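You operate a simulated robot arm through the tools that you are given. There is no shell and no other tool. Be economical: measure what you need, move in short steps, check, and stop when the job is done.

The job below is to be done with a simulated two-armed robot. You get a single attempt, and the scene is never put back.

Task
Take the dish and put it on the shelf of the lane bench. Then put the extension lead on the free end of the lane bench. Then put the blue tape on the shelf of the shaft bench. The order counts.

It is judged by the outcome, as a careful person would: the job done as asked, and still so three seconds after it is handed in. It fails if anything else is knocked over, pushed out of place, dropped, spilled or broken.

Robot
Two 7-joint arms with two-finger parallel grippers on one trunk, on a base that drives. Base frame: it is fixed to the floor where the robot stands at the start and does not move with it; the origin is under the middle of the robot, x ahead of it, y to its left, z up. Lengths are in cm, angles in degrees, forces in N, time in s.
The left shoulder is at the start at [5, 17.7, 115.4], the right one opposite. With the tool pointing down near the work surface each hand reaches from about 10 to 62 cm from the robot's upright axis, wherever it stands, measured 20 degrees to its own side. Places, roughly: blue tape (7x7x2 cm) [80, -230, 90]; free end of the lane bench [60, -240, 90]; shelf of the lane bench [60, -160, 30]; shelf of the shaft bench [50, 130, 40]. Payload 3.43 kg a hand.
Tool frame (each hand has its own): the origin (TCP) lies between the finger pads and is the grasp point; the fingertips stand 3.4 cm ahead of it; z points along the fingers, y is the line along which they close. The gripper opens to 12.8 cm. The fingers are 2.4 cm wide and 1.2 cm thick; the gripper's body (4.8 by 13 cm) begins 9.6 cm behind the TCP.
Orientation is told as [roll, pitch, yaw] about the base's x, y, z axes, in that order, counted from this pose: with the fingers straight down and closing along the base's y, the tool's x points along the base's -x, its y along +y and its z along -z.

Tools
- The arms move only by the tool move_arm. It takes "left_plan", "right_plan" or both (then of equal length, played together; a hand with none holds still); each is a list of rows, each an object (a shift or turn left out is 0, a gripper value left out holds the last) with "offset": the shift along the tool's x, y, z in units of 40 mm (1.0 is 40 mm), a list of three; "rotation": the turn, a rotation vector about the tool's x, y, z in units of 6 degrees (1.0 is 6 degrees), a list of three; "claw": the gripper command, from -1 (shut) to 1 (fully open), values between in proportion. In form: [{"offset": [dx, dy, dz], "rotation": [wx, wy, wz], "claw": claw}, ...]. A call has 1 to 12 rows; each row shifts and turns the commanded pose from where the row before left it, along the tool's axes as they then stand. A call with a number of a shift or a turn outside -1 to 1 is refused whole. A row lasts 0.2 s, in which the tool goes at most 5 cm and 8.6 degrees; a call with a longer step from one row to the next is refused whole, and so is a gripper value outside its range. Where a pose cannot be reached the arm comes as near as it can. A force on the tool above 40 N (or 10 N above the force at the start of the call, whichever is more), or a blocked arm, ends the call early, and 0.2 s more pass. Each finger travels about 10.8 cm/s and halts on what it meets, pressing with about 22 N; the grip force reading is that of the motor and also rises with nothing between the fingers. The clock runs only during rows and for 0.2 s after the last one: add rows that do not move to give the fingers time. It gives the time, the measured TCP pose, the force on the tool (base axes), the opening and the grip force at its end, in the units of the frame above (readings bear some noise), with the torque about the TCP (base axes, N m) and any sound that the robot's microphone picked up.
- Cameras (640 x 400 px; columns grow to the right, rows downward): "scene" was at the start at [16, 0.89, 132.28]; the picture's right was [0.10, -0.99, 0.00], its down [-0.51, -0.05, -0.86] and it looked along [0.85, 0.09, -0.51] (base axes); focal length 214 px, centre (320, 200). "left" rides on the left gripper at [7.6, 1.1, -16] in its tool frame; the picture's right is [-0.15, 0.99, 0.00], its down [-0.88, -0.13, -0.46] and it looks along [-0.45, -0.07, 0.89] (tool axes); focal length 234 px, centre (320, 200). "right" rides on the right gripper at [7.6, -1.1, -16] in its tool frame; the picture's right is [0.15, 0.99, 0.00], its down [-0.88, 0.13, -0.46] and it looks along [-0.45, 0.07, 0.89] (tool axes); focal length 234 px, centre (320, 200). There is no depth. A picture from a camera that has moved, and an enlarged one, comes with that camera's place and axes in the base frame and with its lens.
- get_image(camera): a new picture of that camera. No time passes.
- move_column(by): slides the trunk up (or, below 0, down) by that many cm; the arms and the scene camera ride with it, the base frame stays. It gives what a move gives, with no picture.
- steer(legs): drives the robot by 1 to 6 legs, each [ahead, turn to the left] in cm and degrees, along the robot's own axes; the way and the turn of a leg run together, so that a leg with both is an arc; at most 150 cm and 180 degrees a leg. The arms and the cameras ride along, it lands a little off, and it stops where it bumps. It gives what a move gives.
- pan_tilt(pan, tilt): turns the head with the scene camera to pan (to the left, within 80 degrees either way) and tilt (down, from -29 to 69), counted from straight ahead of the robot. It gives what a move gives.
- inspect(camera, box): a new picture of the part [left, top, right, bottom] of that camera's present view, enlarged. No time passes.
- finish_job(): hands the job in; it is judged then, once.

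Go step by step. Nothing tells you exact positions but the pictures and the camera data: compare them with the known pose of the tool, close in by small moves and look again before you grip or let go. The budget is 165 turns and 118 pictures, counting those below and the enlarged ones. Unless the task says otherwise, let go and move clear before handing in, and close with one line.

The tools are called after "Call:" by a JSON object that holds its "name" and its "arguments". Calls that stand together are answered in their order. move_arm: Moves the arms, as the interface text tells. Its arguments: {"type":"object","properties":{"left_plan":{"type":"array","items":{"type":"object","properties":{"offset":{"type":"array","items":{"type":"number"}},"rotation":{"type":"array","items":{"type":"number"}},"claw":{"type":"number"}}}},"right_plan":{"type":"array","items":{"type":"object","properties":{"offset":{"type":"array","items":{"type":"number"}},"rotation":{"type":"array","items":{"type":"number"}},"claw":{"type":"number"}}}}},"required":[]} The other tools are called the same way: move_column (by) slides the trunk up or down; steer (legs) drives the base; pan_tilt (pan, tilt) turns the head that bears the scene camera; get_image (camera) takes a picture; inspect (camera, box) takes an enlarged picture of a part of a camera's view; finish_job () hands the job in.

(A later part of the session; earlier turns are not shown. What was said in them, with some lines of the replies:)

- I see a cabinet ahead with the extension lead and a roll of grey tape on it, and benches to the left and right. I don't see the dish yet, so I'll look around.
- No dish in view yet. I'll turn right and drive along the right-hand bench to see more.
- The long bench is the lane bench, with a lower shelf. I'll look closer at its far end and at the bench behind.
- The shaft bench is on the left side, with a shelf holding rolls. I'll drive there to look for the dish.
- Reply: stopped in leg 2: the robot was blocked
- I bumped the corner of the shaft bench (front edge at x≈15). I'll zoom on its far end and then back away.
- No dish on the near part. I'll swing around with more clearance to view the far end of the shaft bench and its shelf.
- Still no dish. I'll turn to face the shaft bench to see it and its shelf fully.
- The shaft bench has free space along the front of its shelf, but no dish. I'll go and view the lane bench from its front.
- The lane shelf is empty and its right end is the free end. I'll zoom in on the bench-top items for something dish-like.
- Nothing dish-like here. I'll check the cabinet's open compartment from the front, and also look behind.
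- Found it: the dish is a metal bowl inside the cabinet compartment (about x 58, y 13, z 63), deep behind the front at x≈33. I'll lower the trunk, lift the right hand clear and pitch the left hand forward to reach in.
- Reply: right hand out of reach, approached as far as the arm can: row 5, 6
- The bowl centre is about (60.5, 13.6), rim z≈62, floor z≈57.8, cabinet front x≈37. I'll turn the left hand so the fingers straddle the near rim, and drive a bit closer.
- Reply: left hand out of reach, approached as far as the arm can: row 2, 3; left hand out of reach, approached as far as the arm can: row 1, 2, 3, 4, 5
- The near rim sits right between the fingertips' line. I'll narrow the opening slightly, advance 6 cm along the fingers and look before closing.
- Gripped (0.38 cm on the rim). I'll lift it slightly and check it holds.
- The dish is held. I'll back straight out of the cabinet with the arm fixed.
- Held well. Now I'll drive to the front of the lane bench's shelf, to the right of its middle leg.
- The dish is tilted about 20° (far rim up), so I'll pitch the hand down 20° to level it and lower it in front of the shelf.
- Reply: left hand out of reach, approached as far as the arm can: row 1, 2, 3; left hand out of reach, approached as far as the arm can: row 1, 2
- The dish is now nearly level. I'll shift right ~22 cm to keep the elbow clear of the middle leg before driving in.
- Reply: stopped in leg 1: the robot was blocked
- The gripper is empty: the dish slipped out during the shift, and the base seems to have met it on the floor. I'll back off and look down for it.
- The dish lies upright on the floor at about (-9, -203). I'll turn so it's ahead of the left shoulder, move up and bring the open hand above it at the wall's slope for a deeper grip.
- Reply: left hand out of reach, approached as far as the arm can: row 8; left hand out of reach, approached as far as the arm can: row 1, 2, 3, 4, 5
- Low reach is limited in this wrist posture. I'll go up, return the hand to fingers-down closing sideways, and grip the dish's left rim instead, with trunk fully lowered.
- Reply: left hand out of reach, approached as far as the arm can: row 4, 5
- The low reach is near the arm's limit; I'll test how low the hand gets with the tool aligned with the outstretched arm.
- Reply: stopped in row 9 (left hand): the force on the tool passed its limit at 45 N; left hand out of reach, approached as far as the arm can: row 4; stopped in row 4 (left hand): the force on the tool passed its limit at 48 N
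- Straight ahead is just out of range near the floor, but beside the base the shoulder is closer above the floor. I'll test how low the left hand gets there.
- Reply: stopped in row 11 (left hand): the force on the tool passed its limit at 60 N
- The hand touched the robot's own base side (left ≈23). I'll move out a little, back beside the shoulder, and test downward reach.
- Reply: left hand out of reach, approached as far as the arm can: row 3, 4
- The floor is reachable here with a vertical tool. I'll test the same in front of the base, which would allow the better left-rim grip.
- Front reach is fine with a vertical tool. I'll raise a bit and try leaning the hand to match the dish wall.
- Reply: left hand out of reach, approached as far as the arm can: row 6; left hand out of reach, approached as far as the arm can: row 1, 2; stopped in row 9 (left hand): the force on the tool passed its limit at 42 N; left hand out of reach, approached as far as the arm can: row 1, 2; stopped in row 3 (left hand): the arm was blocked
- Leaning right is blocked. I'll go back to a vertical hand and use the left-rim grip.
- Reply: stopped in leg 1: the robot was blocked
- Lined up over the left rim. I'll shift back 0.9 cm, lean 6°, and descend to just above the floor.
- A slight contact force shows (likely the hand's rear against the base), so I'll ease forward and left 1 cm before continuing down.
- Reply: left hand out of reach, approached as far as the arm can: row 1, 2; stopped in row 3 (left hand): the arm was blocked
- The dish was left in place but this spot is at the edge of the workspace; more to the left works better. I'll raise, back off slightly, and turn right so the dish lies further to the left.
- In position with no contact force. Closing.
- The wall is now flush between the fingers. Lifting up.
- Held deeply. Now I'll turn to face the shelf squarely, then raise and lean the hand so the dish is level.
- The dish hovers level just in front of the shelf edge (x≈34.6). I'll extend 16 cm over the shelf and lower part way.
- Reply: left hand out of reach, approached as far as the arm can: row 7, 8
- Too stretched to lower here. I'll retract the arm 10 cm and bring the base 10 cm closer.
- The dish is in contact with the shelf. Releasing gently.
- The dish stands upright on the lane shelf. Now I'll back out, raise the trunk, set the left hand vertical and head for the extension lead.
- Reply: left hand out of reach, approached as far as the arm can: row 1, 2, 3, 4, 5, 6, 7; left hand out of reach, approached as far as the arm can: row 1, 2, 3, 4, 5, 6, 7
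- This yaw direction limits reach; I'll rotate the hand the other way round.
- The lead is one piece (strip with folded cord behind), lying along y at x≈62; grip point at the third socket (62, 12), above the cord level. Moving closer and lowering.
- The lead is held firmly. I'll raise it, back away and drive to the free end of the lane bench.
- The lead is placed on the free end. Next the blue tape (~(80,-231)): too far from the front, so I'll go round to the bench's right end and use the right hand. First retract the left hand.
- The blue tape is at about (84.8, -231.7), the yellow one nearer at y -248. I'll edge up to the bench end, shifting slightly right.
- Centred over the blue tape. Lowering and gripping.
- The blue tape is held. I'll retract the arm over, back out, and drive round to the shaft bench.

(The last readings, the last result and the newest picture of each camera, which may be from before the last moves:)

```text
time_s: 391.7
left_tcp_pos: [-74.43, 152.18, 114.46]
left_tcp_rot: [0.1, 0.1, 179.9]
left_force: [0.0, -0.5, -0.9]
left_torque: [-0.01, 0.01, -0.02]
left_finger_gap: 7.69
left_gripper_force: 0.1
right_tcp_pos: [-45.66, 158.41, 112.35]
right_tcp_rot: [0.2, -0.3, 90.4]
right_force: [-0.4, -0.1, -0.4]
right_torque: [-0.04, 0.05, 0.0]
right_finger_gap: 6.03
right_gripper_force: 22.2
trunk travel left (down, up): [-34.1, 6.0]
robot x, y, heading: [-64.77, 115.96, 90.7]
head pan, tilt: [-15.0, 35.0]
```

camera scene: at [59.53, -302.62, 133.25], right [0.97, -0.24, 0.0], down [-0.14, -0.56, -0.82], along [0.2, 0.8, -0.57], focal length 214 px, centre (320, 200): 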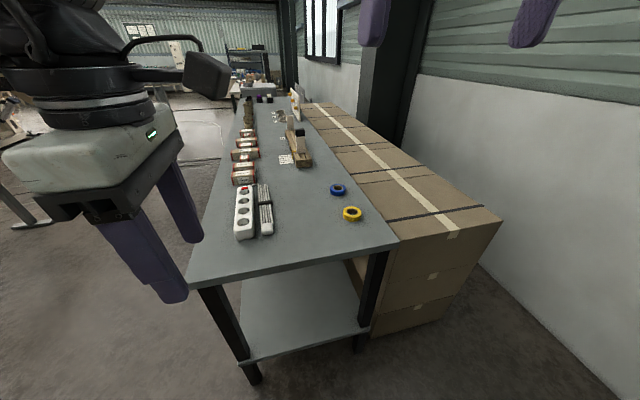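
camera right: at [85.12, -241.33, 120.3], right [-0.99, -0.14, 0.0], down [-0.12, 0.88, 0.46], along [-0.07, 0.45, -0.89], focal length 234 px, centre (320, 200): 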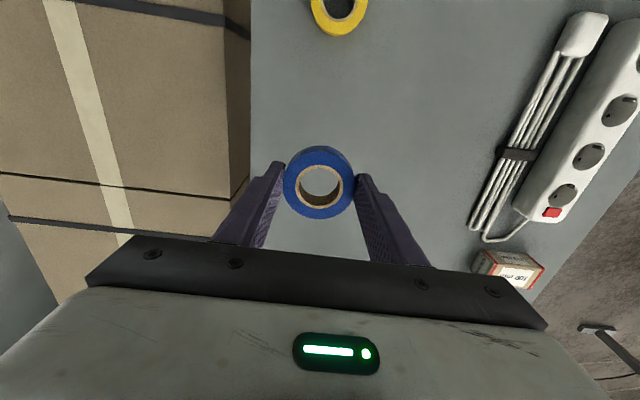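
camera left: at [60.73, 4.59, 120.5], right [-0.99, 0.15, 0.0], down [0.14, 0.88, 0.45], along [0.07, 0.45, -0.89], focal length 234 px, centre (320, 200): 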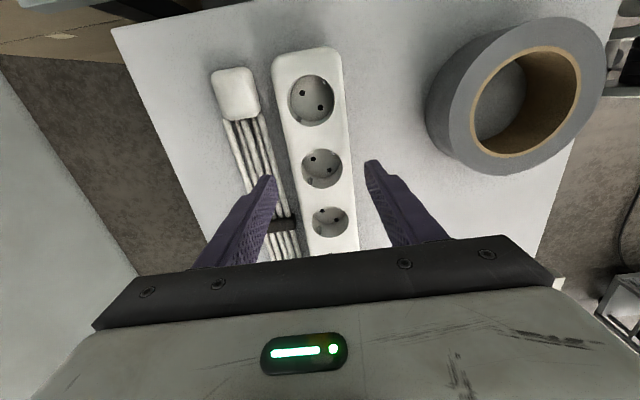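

Call:
{"name": "steer", "arguments": {"legs": [[0, -90.7]]}}

Call:
{"name": "move_column", "arguments": {"by": -34}}

Call:
{"name": "pan_tilt", "arguments": {"pan": 0, "tilt": 25}}

Call:
{"name": "get_image", "arguments": {"camera": "scene"}}

```text
time_s: 396.0
left_tcp_pos: [-28.19, 123.98, 114.44]
left_tcp_rot: [0.1, 0.0, 87.7]
left_force: [-0.4, 0.8, -0.1]
left_torque: [-0.05, 0.0, -0.04]
left_finger_gap: 7.68
left_gripper_force: 0.1
right_tcp_pos: [-22.89, 95.07, 112.28]
right_tcp_rot: [0.2, -0.2, -1.8]
right_force: [1.1, 0.0, 0.3]
right_torque: [0.04, 0.01, 0.03]
right_finger_gap: 6.03
right_gripper_force: 21.8
trunk travel left (down, up): [-34.1, 6.0]
robot x, y, heading: [-64.42, 115.38, -1.6]
head pan, tilt: [-15.0, 35.0]
```

```text
time_s: 399.3
left_tcp_pos: [-28.15, 123.97, 80.4]
left_tcp_rot: [0.1, 0.1, 87.6]
left_force: [-0.4, -0.1, -0.8]
left_torque: [0.03, 0.0, 0.02]
left_finger_gap: 7.7
left_gripper_force: 0.1
right_tcp_pos: [-22.91, 95.04, 78.36]
right_tcp_rot: [0.2, -0.2, -1.7]
right_force: [-0.4, 0.2, -0.1]
right_torque: [0.0, -0.02, 0.0]
right_finger_gap: 6.01
right_gripper_force: 21.8
trunk travel left (down, up): [-0.1, 40.0]
robot x, y, heading: [-64.95, 115.71, -1.4]
head pan, tilt: [-15.0, 35.0]
```

```text
time_s: 400.1
left_tcp_pos: [-28.17, 124.02, 80.5]
left_tcp_rot: [0.1, 0.1, 87.8]
left_force: [-0.2, 0.0, 0.0]
left_torque: [-0.03, -0.02, 0.0]
left_finger_gap: 7.67
left_gripper_force: 0.0
right_tcp_pos: [-22.85, 95.16, 78.35]
right_tcp_rot: [0.2, -0.2, -1.8]
right_force: [0.8, 0.7, -0.2]
right_torque: [0.03, 0.05, 0.0]
right_finger_gap: 6.01
right_gripper_force: 22.1
trunk travel left (down, up): [-0.1, 40.0]
robot x, y, heading: [-64.71, 116.42, -1.5]
head pan, tilt: [0.0, 25.0]
```

```text
17 pictures are left
camera scene: at [-48.51, 115.39, 100.82], right [-0.03, -1.0, 0.0], down [-0.42, 0.01, -0.91], along [0.91, -0.02, -0.42], focal length 214 px, centre (320, 200)
```

scene: 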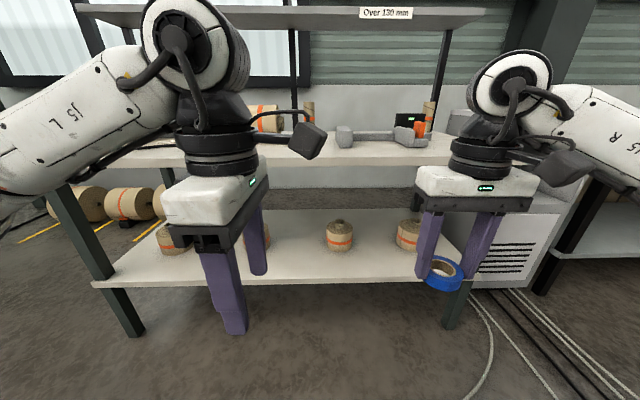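

The shelf has a free strip in front of the rolls. I'll raise the left hand out of the way and lower the right hand to shelf height before driving in.

Call:
{"name": "move_arm", "arguments": {"left_plan": [{"offset": [0, 0, -1]}, {"offset": [0, 0, -1]}, {"offset": [0, 0, -1]}, {"offset": [0, 0, -1]}, {"offset": [0, 0, -1]}, {"offset": [0, 0, -1]}, {"offset": [0, 0, 0]}, {"offset": [0, 0, 0]}, {}], "right_plan": [{"offset": [0, -0.1, 0.8]}, {"offset": [0, -0.1, 0.8]}, {"offset": [0, -0.1, 0.8]}, {"offset": [0, -0.1, 0.8]}, {"offset": [0, -0.1, 0.8]}, {"offset": [0, -0.1, 0.8]}, {"offset": [0, -0.1, 0.8]}, {"offset": [0, -0.1, 0.8]}, {}]}}

Call:
{"name": "steer", "arguments": {"legs": [[25, 0]]}}

Call:
{"name": "get_image", "arguments": {"camera": "right"}}

Call:
{"name": "get_image", "arguments": {"camera": "scene"}}

```text
time_s: 402.1
left_tcp_pos: [-28.31, 124.1, 103.86]
left_tcp_rot: [0.0, 0.2, 87.7]
left_force: [0.2, 0.0, -0.5]
left_torque: [-0.01, -0.03, 0.01]
left_finger_gap: 7.7
left_gripper_force: 0.1
left hand out of reach, approached as far as the arm can: row 6
right_tcp_pos: [-22.87, 91.98, 52.65]
right_tcp_rot: [0.2, -0.2, -1.7]
right_force: [-1.1, 0.2, -0.4]
right_torque: [0.04, -0.02, 0.02]
right_finger_gap: 6.01
right_gripper_force: 21.9
trunk travel left (down, up): [-0.1, 40.0]
robot x, y, heading: [-64.7, 115.85, -1.5]
head pan, tilt: [0.0, 25.0]
```

```text
time_s: 403.9
left_tcp_pos: [-4.02, 123.57, 103.91]
left_tcp_rot: [-0.1, 0.2, 87.7]
left_force: [-0.2, -0.2, 0.1]
left_torque: [0.05, 0.01, 0.02]
left_finger_gap: 7.69
left_gripper_force: 0.2
right_tcp_pos: [1.65, 91.42, 52.69]
right_tcp_rot: [0.1, -0.2, -1.7]
right_force: [0.2, 0.6, -0.4]
right_torque: [-0.02, -0.03, 0.03]
right_finger_gap: 5.99
right_gripper_force: 22.2
trunk travel left (down, up): [-0.1, 40.0]
robot x, y, heading: [-40.47, 114.93, -1.4]
head pan, tilt: [0.0, 25.0]
```

```text
16 pictures are left
camera right: at [-6.15, 90.37, 68.6], right [-0.12, 0.99, 0.0], down [0.88, 0.1, 0.46], along [0.46, 0.06, -0.89], focal length 234 px, centre (320, 200)
```

right: 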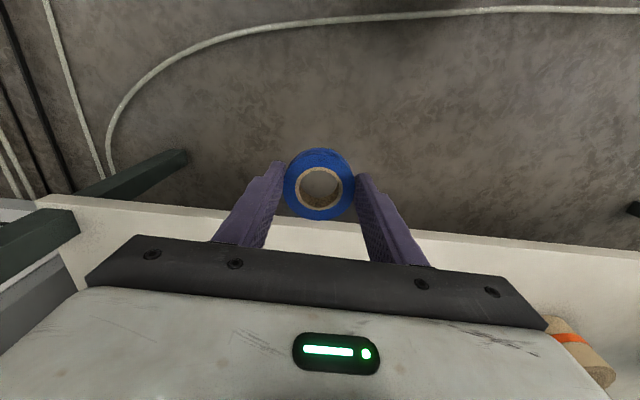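

```text
15 pictures are left
camera scene: at [-24.09, 114.81, 100.83], right [-0.02, -1.0, 0.0], down [-0.42, 0.01, -0.91], along [0.91, -0.02, -0.42], focal length 214 px, centre (320, 200)
```

scene: 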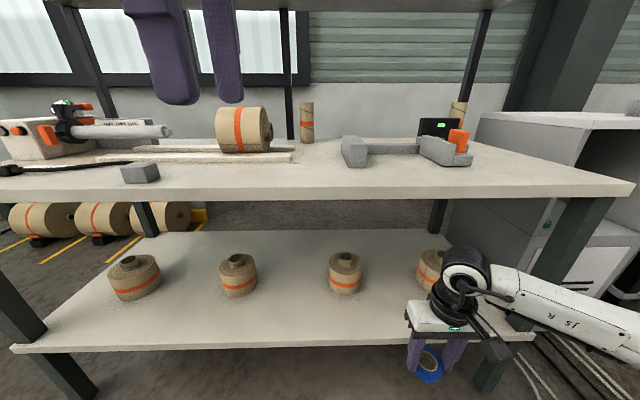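

The shelf front edge is at x≈12. The right forearm would pass close to the bench leg, so I'll shift the robot left ~28 cm first.

Call:
{"name": "steer", "arguments": {"legs": [[-20, 0], [0, 90], [28, 0], [0, -88.6], [20, 0]]}}

Call:
{"name": "get_image", "arguments": {"camera": "scene"}}

```text
time_s: 415.8
left_tcp_pos: [-4.53, 156.32, 103.91]
left_tcp_rot: [-0.2, 0.2, 92.4]
left_force: [-0.4, 0.5, 1.2]
left_torque: [0.0, 0.03, 0.02]
left_finger_gap: 7.68
left_gripper_force: 0.0
right_tcp_pos: [3.52, 124.66, 52.7]
right_tcp_rot: [0.2, -0.2, 2.8]
right_force: [0.0, 0.5, -0.6]
right_torque: [-0.02, 0.01, 0.0]
right_finger_gap: 5.95
right_gripper_force: 21.9
trunk travel left (down, up): [-0.1, 40.0]
robot x, y, heading: [-40.62, 145.22, 3.1]
head pan, tilt: [0.0, 25.0]
```

```text
14 pictures are left
camera scene: at [-23.87, 145.94, 100.83], right [0.06, -1.0, 0.0], down [-0.42, -0.02, -0.91], along [0.9, 0.05, -0.42], focal length 214 px, centre (320, 200)
```

scene: 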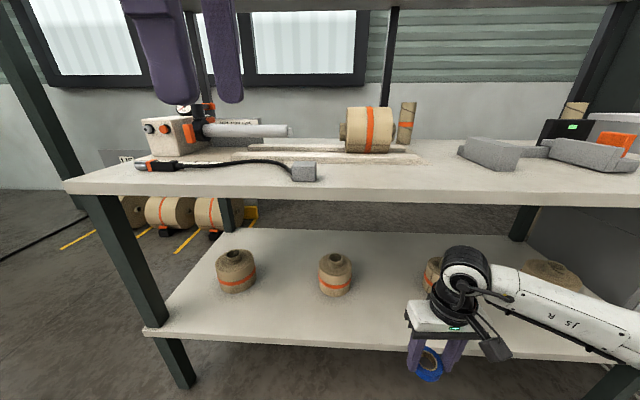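

Call:
{"name": "move_arm", "arguments": {"right_plan": [{"offset": [0, 0, 0.5]}, {"offset": [0, 0, 0.5]}, {}]}}

Call:
{"name": "steer", "arguments": {"legs": [[14, 0]]}}

Call:
{"name": "get_image", "arguments": {"camera": "right"}}

Call:
{"name": "get_image", "arguments": {"camera": "scene"}}

```text
time_s: 416.6
left_tcp_pos: [-4.57, 156.2, 103.85]
left_tcp_rot: [-0.1, 0.1, 92.5]
left_force: [0.2, 1.0, 0.3]
left_torque: [-0.01, 0.0, 0.02]
left_finger_gap: 7.7
left_gripper_force: 0.0
right_tcp_pos: [3.51, 124.83, 48.56]
right_tcp_rot: [0.2, -0.2, 2.9]
right_force: [-0.1, -0.5, 0.2]
right_torque: [-0.01, 0.02, 0.03]
right_finger_gap: 5.95
right_gripper_force: 22.0
trunk travel left (down, up): [-0.1, 40.0]
robot x, y, heading: [-40.35, 144.82, 3.0]
head pan, tilt: [0.0, 25.0]
```

```text
time_s: 417.9
left_tcp_pos: [9.38, 156.92, 104.05]
left_tcp_rot: [-0.1, 0.3, 92.4]
left_force: [0.0, -0.1, -0.9]
left_torque: [0.04, -0.03, 0.01]
left_finger_gap: 7.68
left_gripper_force: 0.0
right_tcp_pos: [17.4, 125.55, 48.78]
right_tcp_rot: [0.2, -0.3, 3.0]
right_force: [-0.4, -0.8, 0.0]
right_torque: [0.03, -0.02, 0.01]
right_finger_gap: 5.96
right_gripper_force: 22.3
trunk travel left (down, up): [-0.1, 40.0]
robot x, y, heading: [-26.56, 145.76, 3.2]
head pan, tilt: [0.0, 25.0]
```

```text
13 pictures are left
camera right: at [9.71, 123.85, 64.53], right [-0.2, 0.98, 0.0], down [0.87, 0.17, 0.46], along [0.45, 0.09, -0.89], focal length 234 px, centre (320, 200)
```

right: 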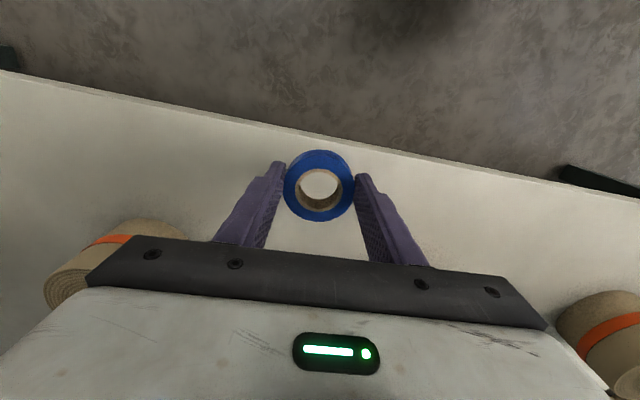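

```text
12 pictures are left
camera scene: at [-10.04, 146.68, 100.83], right [0.05, -1.0, 0.0], down [-0.42, -0.02, -0.91], along [0.91, 0.05, -0.42], focal length 214 px, centre (320, 200)
```

scene: 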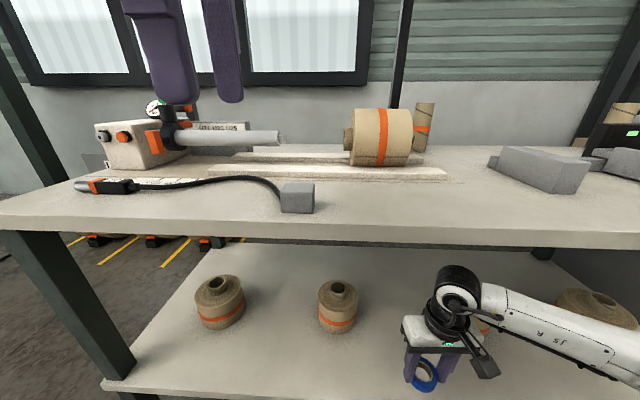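

Call:
{"name": "move_arm", "arguments": {"right_plan": [{"offset": [-0.8, 0, 0]}, {"offset": [-0.7, 0, 0.3]}, {"offset": [0, 0, 0.4]}, {"offset": [0, 0, 0.2]}, {}]}}

Call:
{"name": "get_image", "arguments": {"camera": "right"}}

```text
time_s: 419.1
left_tcp_pos: [9.38, 156.95, 103.92]
left_tcp_rot: [-0.1, 0.2, 92.3]
left_force: [-0.2, 1.0, 0.3]
left_torque: [0.0, -0.02, -0.01]
left_finger_gap: 7.68
left_gripper_force: 0.0
right_tcp_pos: [23.29, 125.79, 45.1]
right_tcp_rot: [0.1, -0.2, 3.0]
right_force: [0.4, 0.8, -0.9]
right_torque: [-0.01, 0.0, 0.0]
right_finger_gap: 5.94
right_gripper_force: 22.2
trunk travel left (down, up): [-0.1, 40.0]
robot x, y, heading: [-26.59, 145.98, 3.1]
head pan, tilt: [0.0, 25.0]
```

```text
11 pictures are left
camera right: at [15.74, 124.17, 60.9], right [-0.2, 0.98, 0.0], down [0.87, 0.17, 0.46], along [0.45, 0.09, -0.89], focal length 234 px, centre (320, 200)
```

right: 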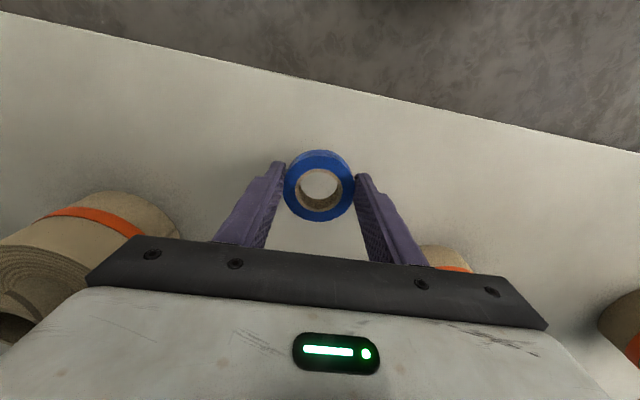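

Call:
{"name": "move_arm", "arguments": {"right_plan": [{"offset": [0, 0, 0.12]}, {"offset": [0, 0, 0.1]}, {"offset": [0, 0, 0.08]}, {}]}}

Call:
{"name": "move_arm", "arguments": {"right_plan": [{"offset": [0, 0, 0.08]}, {"offset": [0, 0, 0.08]}, {}]}}

```text
time_s: 420.1
left_tcp_pos: [9.38, 156.9, 103.86]
left_tcp_rot: [-0.1, 0.2, 92.2]
left_force: [-0.6, 0.4, 0.0]
left_torque: [-0.04, -0.01, 0.03]
left_finger_gap: 7.69
left_gripper_force: 0.1
right_tcp_pos: [23.33, 125.88, 43.84]
right_tcp_rot: [0.1, -0.2, 2.9]
right_force: [-0.3, 0.6, -1.0]
right_torque: [0.0, 0.03, 0.01]
right_finger_gap: 5.95
right_gripper_force: 21.8
trunk travel left (down, up): [-0.1, 40.0]
robot x, y, heading: [-26.45, 145.74, 2.9]
head pan, tilt: [0.0, 25.0]
```

```text
time_s: 420.9
left_tcp_pos: [9.31, 156.95, 103.79]
left_tcp_rot: [-0.2, 0.3, 92.4]
left_force: [-0.1, -0.2, -0.3]
left_torque: [0.02, 0.01, -0.01]
left_finger_gap: 7.7
left_gripper_force: 0.0
right_tcp_pos: [23.38, 125.73, 43.24]
right_tcp_rot: [0.2, -0.2, 2.8]
right_force: [0.0, -0.6, -0.2]
right_torque: [-0.03, -0.01, -0.01]
right_finger_gap: 5.92
right_gripper_force: 21.3
trunk travel left (down, up): [-0.1, 40.0]
robot x, y, heading: [-26.36, 145.69, 3.4]
head pan, tilt: [0.0, 25.0]
```

Call:
{"name": "move_arm", "arguments": {"right_plan": [{"offset": [0, 0, 0.08]}, {"offset": [0, 0, 0.08]}, {"offset": [0, 0, 0.08]}, {}]}}

Call:
{"name": "inspect", "arguments": {"camera": "right", "box": [220, 110, 440, 270]}}

```text
time_s: 421.9
left_tcp_pos: [9.31, 156.9, 103.87]
left_tcp_rot: [-0.1, 0.1, 92.4]
left_force: [-0.2, 0.7, -0.8]
left_torque: [0.0, 0.01, 0.02]
left_finger_gap: 7.7
left_gripper_force: 0.0
right_tcp_pos: [23.25, 125.8, 42.22]
right_tcp_rot: [0.3, -0.2, 2.9]
right_force: [-0.1, -1.1, -0.2]
right_torque: [-0.01, 0.02, -0.02]
right_finger_gap: 5.94
right_gripper_force: 22.1
trunk travel left (down, up): [-0.1, 40.0]
robot x, y, heading: [-26.48, 146.23, 3.1]
head pan, tilt: [0.0, 25.0]
```

```text
2.50 times, centred on (330, 190) of right
camera zoom: at [15.69, 124.17, 58.09], right [-0.2, 0.98, 0.0], down [0.87, 0.17, 0.46], along [0.45, 0.09, -0.89], focal length 585 px, centre (295, 225)
```

zoom: 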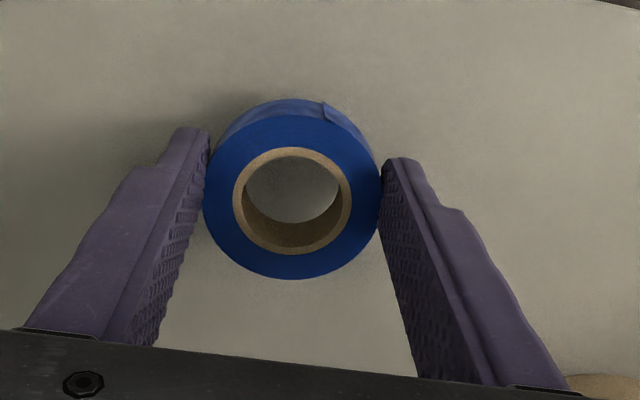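

Still no contact but very close; continuing down in small steps.

Call:
{"name": "move_arm", "arguments": {"right_plan": [{"offset": [0, 0, 0.07]}, {"offset": [0, 0, 0.07]}, {"offset": [0, 0, 0.07]}, {}]}}

Call:
{"name": "move_arm", "arguments": {"right_plan": [{"offset": [0, 0, 0.06]}, {"offset": [0, 0, 0.06]}, {}]}}

```text
time_s: 422.9
left_tcp_pos: [9.21, 156.94, 103.94]
left_tcp_rot: [0.0, 0.2, 92.3]
left_force: [-0.1, 0.3, 0.0]
left_torque: [0.0, 0.01, 0.01]
left_finger_gap: 7.67
left_gripper_force: 0.0
right_tcp_pos: [23.21, 125.79, 41.35]
right_tcp_rot: [0.2, -0.3, 2.9]
right_force: [0.0, 0.4, -0.3]
right_torque: [0.01, 0.0, 0.01]
right_finger_gap: 5.96
right_gripper_force: 22.0
trunk travel left (down, up): [-0.1, 40.0]
robot x, y, heading: [-26.38, 145.88, 3.3]
head pan, tilt: [0.0, 25.0]
```

```text
time_s: 423.7
left_tcp_pos: [9.38, 157.01, 103.91]
left_tcp_rot: [0.0, 0.2, 92.2]
left_force: [-1.0, -0.4, -1.0]
left_torque: [0.01, 0.02, -0.01]
left_finger_gap: 7.66
left_gripper_force: 0.1
right_tcp_pos: [23.31, 125.95, 40.97]
right_tcp_rot: [0.1, -0.2, 2.9]
right_force: [-0.3, 0.3, 0.0]
right_torque: [-0.02, 0.02, 0.03]
right_finger_gap: 5.91
right_gripper_force: 21.8
trunk travel left (down, up): [-0.1, 40.0]
robot x, y, heading: [-26.44, 145.77, 3.0]
head pan, tilt: [0.0, 25.0]
```

Call:
{"name": "move_arm", "arguments": {"right_plan": [{"offset": [0, 0, 0.1]}, {"offset": [0, 0, 0.1]}, {"offset": [0, 0, 0.1]}, {}]}}

Call:
{"name": "move_arm", "arguments": {"right_plan": [{"offset": [0, 0, 0.07]}, {"offset": [0, 0, 0.07]}, {"offset": [0, 0, 0.07]}, {}]}}

Call:
{"name": "inspect", "arguments": {"camera": "right", "box": [220, 110, 440, 270]}}

```text
time_s: 424.7
left_tcp_pos: [9.15, 156.98, 103.97]
left_tcp_rot: [-0.1, 0.1, 92.4]
left_force: [-0.5, 0.3, -0.2]
left_torque: [-0.01, 0.05, -0.01]
left_finger_gap: 7.67
left_gripper_force: 0.1
right_tcp_pos: [23.52, 125.91, 39.96]
right_tcp_rot: [0.2, -0.4, 2.9]
right_force: [-4.0, -1.3, 17.0]
right_torque: [-0.09, 0.05, 0.06]
right_finger_gap: 5.93
right_gripper_force: 22.2
trunk travel left (down, up): [-0.1, 40.0]
robot x, y, heading: [-26.43, 145.96, 3.2]
head pan, tilt: [0.0, 25.0]
```

```text
time_s: 425.8
left_tcp_pos: [9.14, 156.79, 103.77]
left_tcp_rot: [-0.2, 0.4, 92.3]
left_force: [-0.3, 1.2, -0.5]
left_torque: [-0.02, -0.03, -0.01]
left_finger_gap: 7.69
left_gripper_force: 0.0
right_tcp_pos: [23.56, 125.92, 39.39]
right_tcp_rot: [0.3, -0.4, 2.8]
right_force: [-7.7, -1.4, 18.5]
right_torque: [-0.72, 0.46, -0.18]
right_finger_gap: 5.91
right_gripper_force: 22.5
trunk travel left (down, up): [-0.1, 40.0]
robot x, y, heading: [-26.25, 145.68, 3.1]
head pan, tilt: [0.0, 25.0]
stopped in row 4 (right hand): the force on the tool passed its limit at 40 N (the readings are from after the stop); the commanded pose is now the measured one
```

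```text
2.50 times, centred on (330, 190) of right
camera zoom: at [15.85, 124.22, 55.28], right [-0.2, 0.98, 0.0], down [0.87, 0.17, 0.46], along [0.45, 0.09, -0.89], focal length 585 px, centre (295, 225)
```

zoom: 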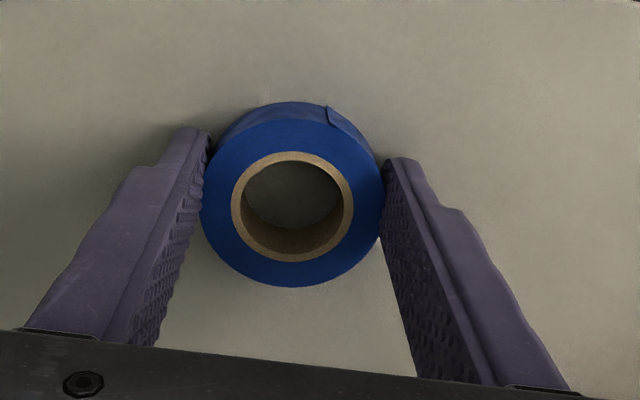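

Contact with the shelf. Releasing and withdrawing upward, then out.

Call:
{"name": "move_arm", "arguments": {"right_plan": [{"offset": [0, 0, -0.1]}, {"claw": 0}, {"claw": 0.25}, {}, {}]}}

Call:
{"name": "move_arm", "arguments": {"right_plan": [{"offset": [0, 0, -0.5]}, {"offset": [0, 0, -0.8]}, {"offset": [0, 0, -0.6]}, {}]}}

Call:
{"name": "get_image", "arguments": {"camera": "right"}}

```text
time_s: 427.0
left_tcp_pos: [9.34, 156.89, 103.83]
left_tcp_rot: [-0.1, 0.1, 92.3]
left_force: [0.7, 0.7, 0.0]
left_torque: [-0.02, 0.01, 0.0]
left_finger_gap: 7.68
left_gripper_force: 0.0
right_tcp_pos: [23.58, 125.85, 39.58]
right_tcp_rot: [0.2, -0.4, 2.8]
right_force: [0.1, -0.5, 0.1]
right_torque: [-0.03, 0.0, -0.01]
right_finger_gap: 8.0
right_gripper_force: 0.0
trunk travel left (down, up): [-0.1, 40.0]
robot x, y, heading: [-26.26, 145.8, 3.0]
head pan, tilt: [0.0, 25.0]
```

```text
time_s: 428.0
left_tcp_pos: [9.31, 156.91, 103.83]
left_tcp_rot: [-0.1, 0.2, 92.3]
left_force: [-0.4, -0.3, 1.2]
left_torque: [0.03, 0.0, 0.01]
left_finger_gap: 7.7
left_gripper_force: 0.1
right_tcp_pos: [23.48, 125.74, 47.31]
right_tcp_rot: [0.2, -0.4, 2.9]
right_force: [0.6, 0.2, -0.3]
right_torque: [-0.02, -0.01, -0.01]
right_finger_gap: 7.99
right_gripper_force: 0.1
trunk travel left (down, up): [-0.1, 40.0]
robot x, y, heading: [-26.22, 145.92, 3.1]
head pan, tilt: [0.0, 25.0]
```

```text
8 pictures are left
camera right: at [15.91, 124.07, 63.16], right [-0.19, 0.98, 0.0], down [0.87, 0.17, 0.46], along [0.45, 0.09, -0.89], focal length 234 px, centre (320, 200)
```

right: 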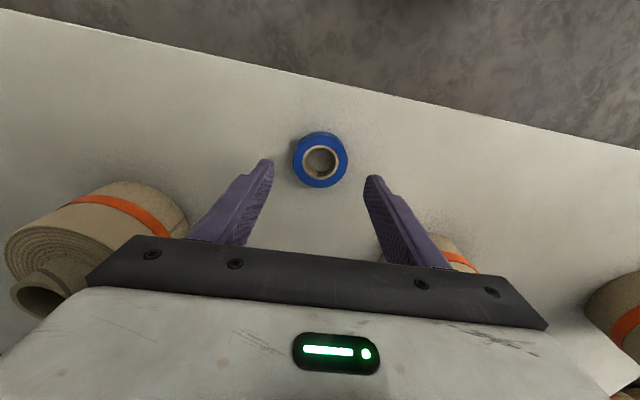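

Call:
{"name": "steer", "arguments": {"legs": [[-45, 0]]}}

Call:
{"name": "get_image", "arguments": {"camera": "scene"}}

```text
time_s: 430.7
left_tcp_pos: [-35.49, 154.46, 103.91]
left_tcp_rot: [0.0, 0.2, 92.3]
left_force: [0.0, -0.4, 0.3]
left_torque: [0.0, -0.02, -0.02]
left_finger_gap: 7.7
left_gripper_force: 0.0
right_tcp_pos: [-21.27, 123.23, 47.22]
right_tcp_rot: [0.2, -0.4, 2.9]
right_force: [-0.2, 1.3, 0.1]
right_torque: [0.01, 0.0, 0.01]
right_finger_gap: 8.01
right_gripper_force: 0.0
trunk travel left (down, up): [-0.1, 40.0]
robot x, y, heading: [-71.06, 143.17, 3.2]
head pan, tilt: [0.0, 25.0]
```

```text
7 pictures are left
camera scene: at [-54.89, 144.22, 100.83], right [0.05, -1.0, 0.0], down [-0.42, -0.02, -0.91], along [0.9, 0.05, -0.42], focal length 214 px, centre (320, 200)
```

scene: 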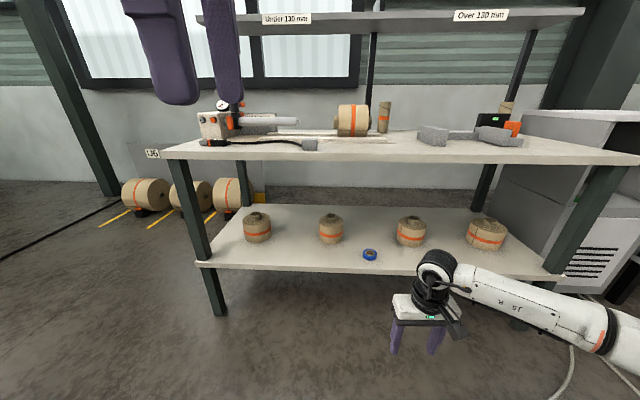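

The pictures show the dish on the lane bench's shelf, then the extension lead on its free end. They also show the blue tape on the shaft bench's shelf, with both hands clear, so I'm handing the job in.

Call:
{"name": "finish_job", "arguments": {}}

```text
The job is handed in.
```

I put the dish on the lane bench's shelf, then the extension lead on its free end, then the blue tape on the shaft bench's shelf. On the way the dish slipped from the gripper, fell to the floor and was nudged by the base. I picked it up and set it upright on the shelf; I saw no damage, but I didn't check it closely.
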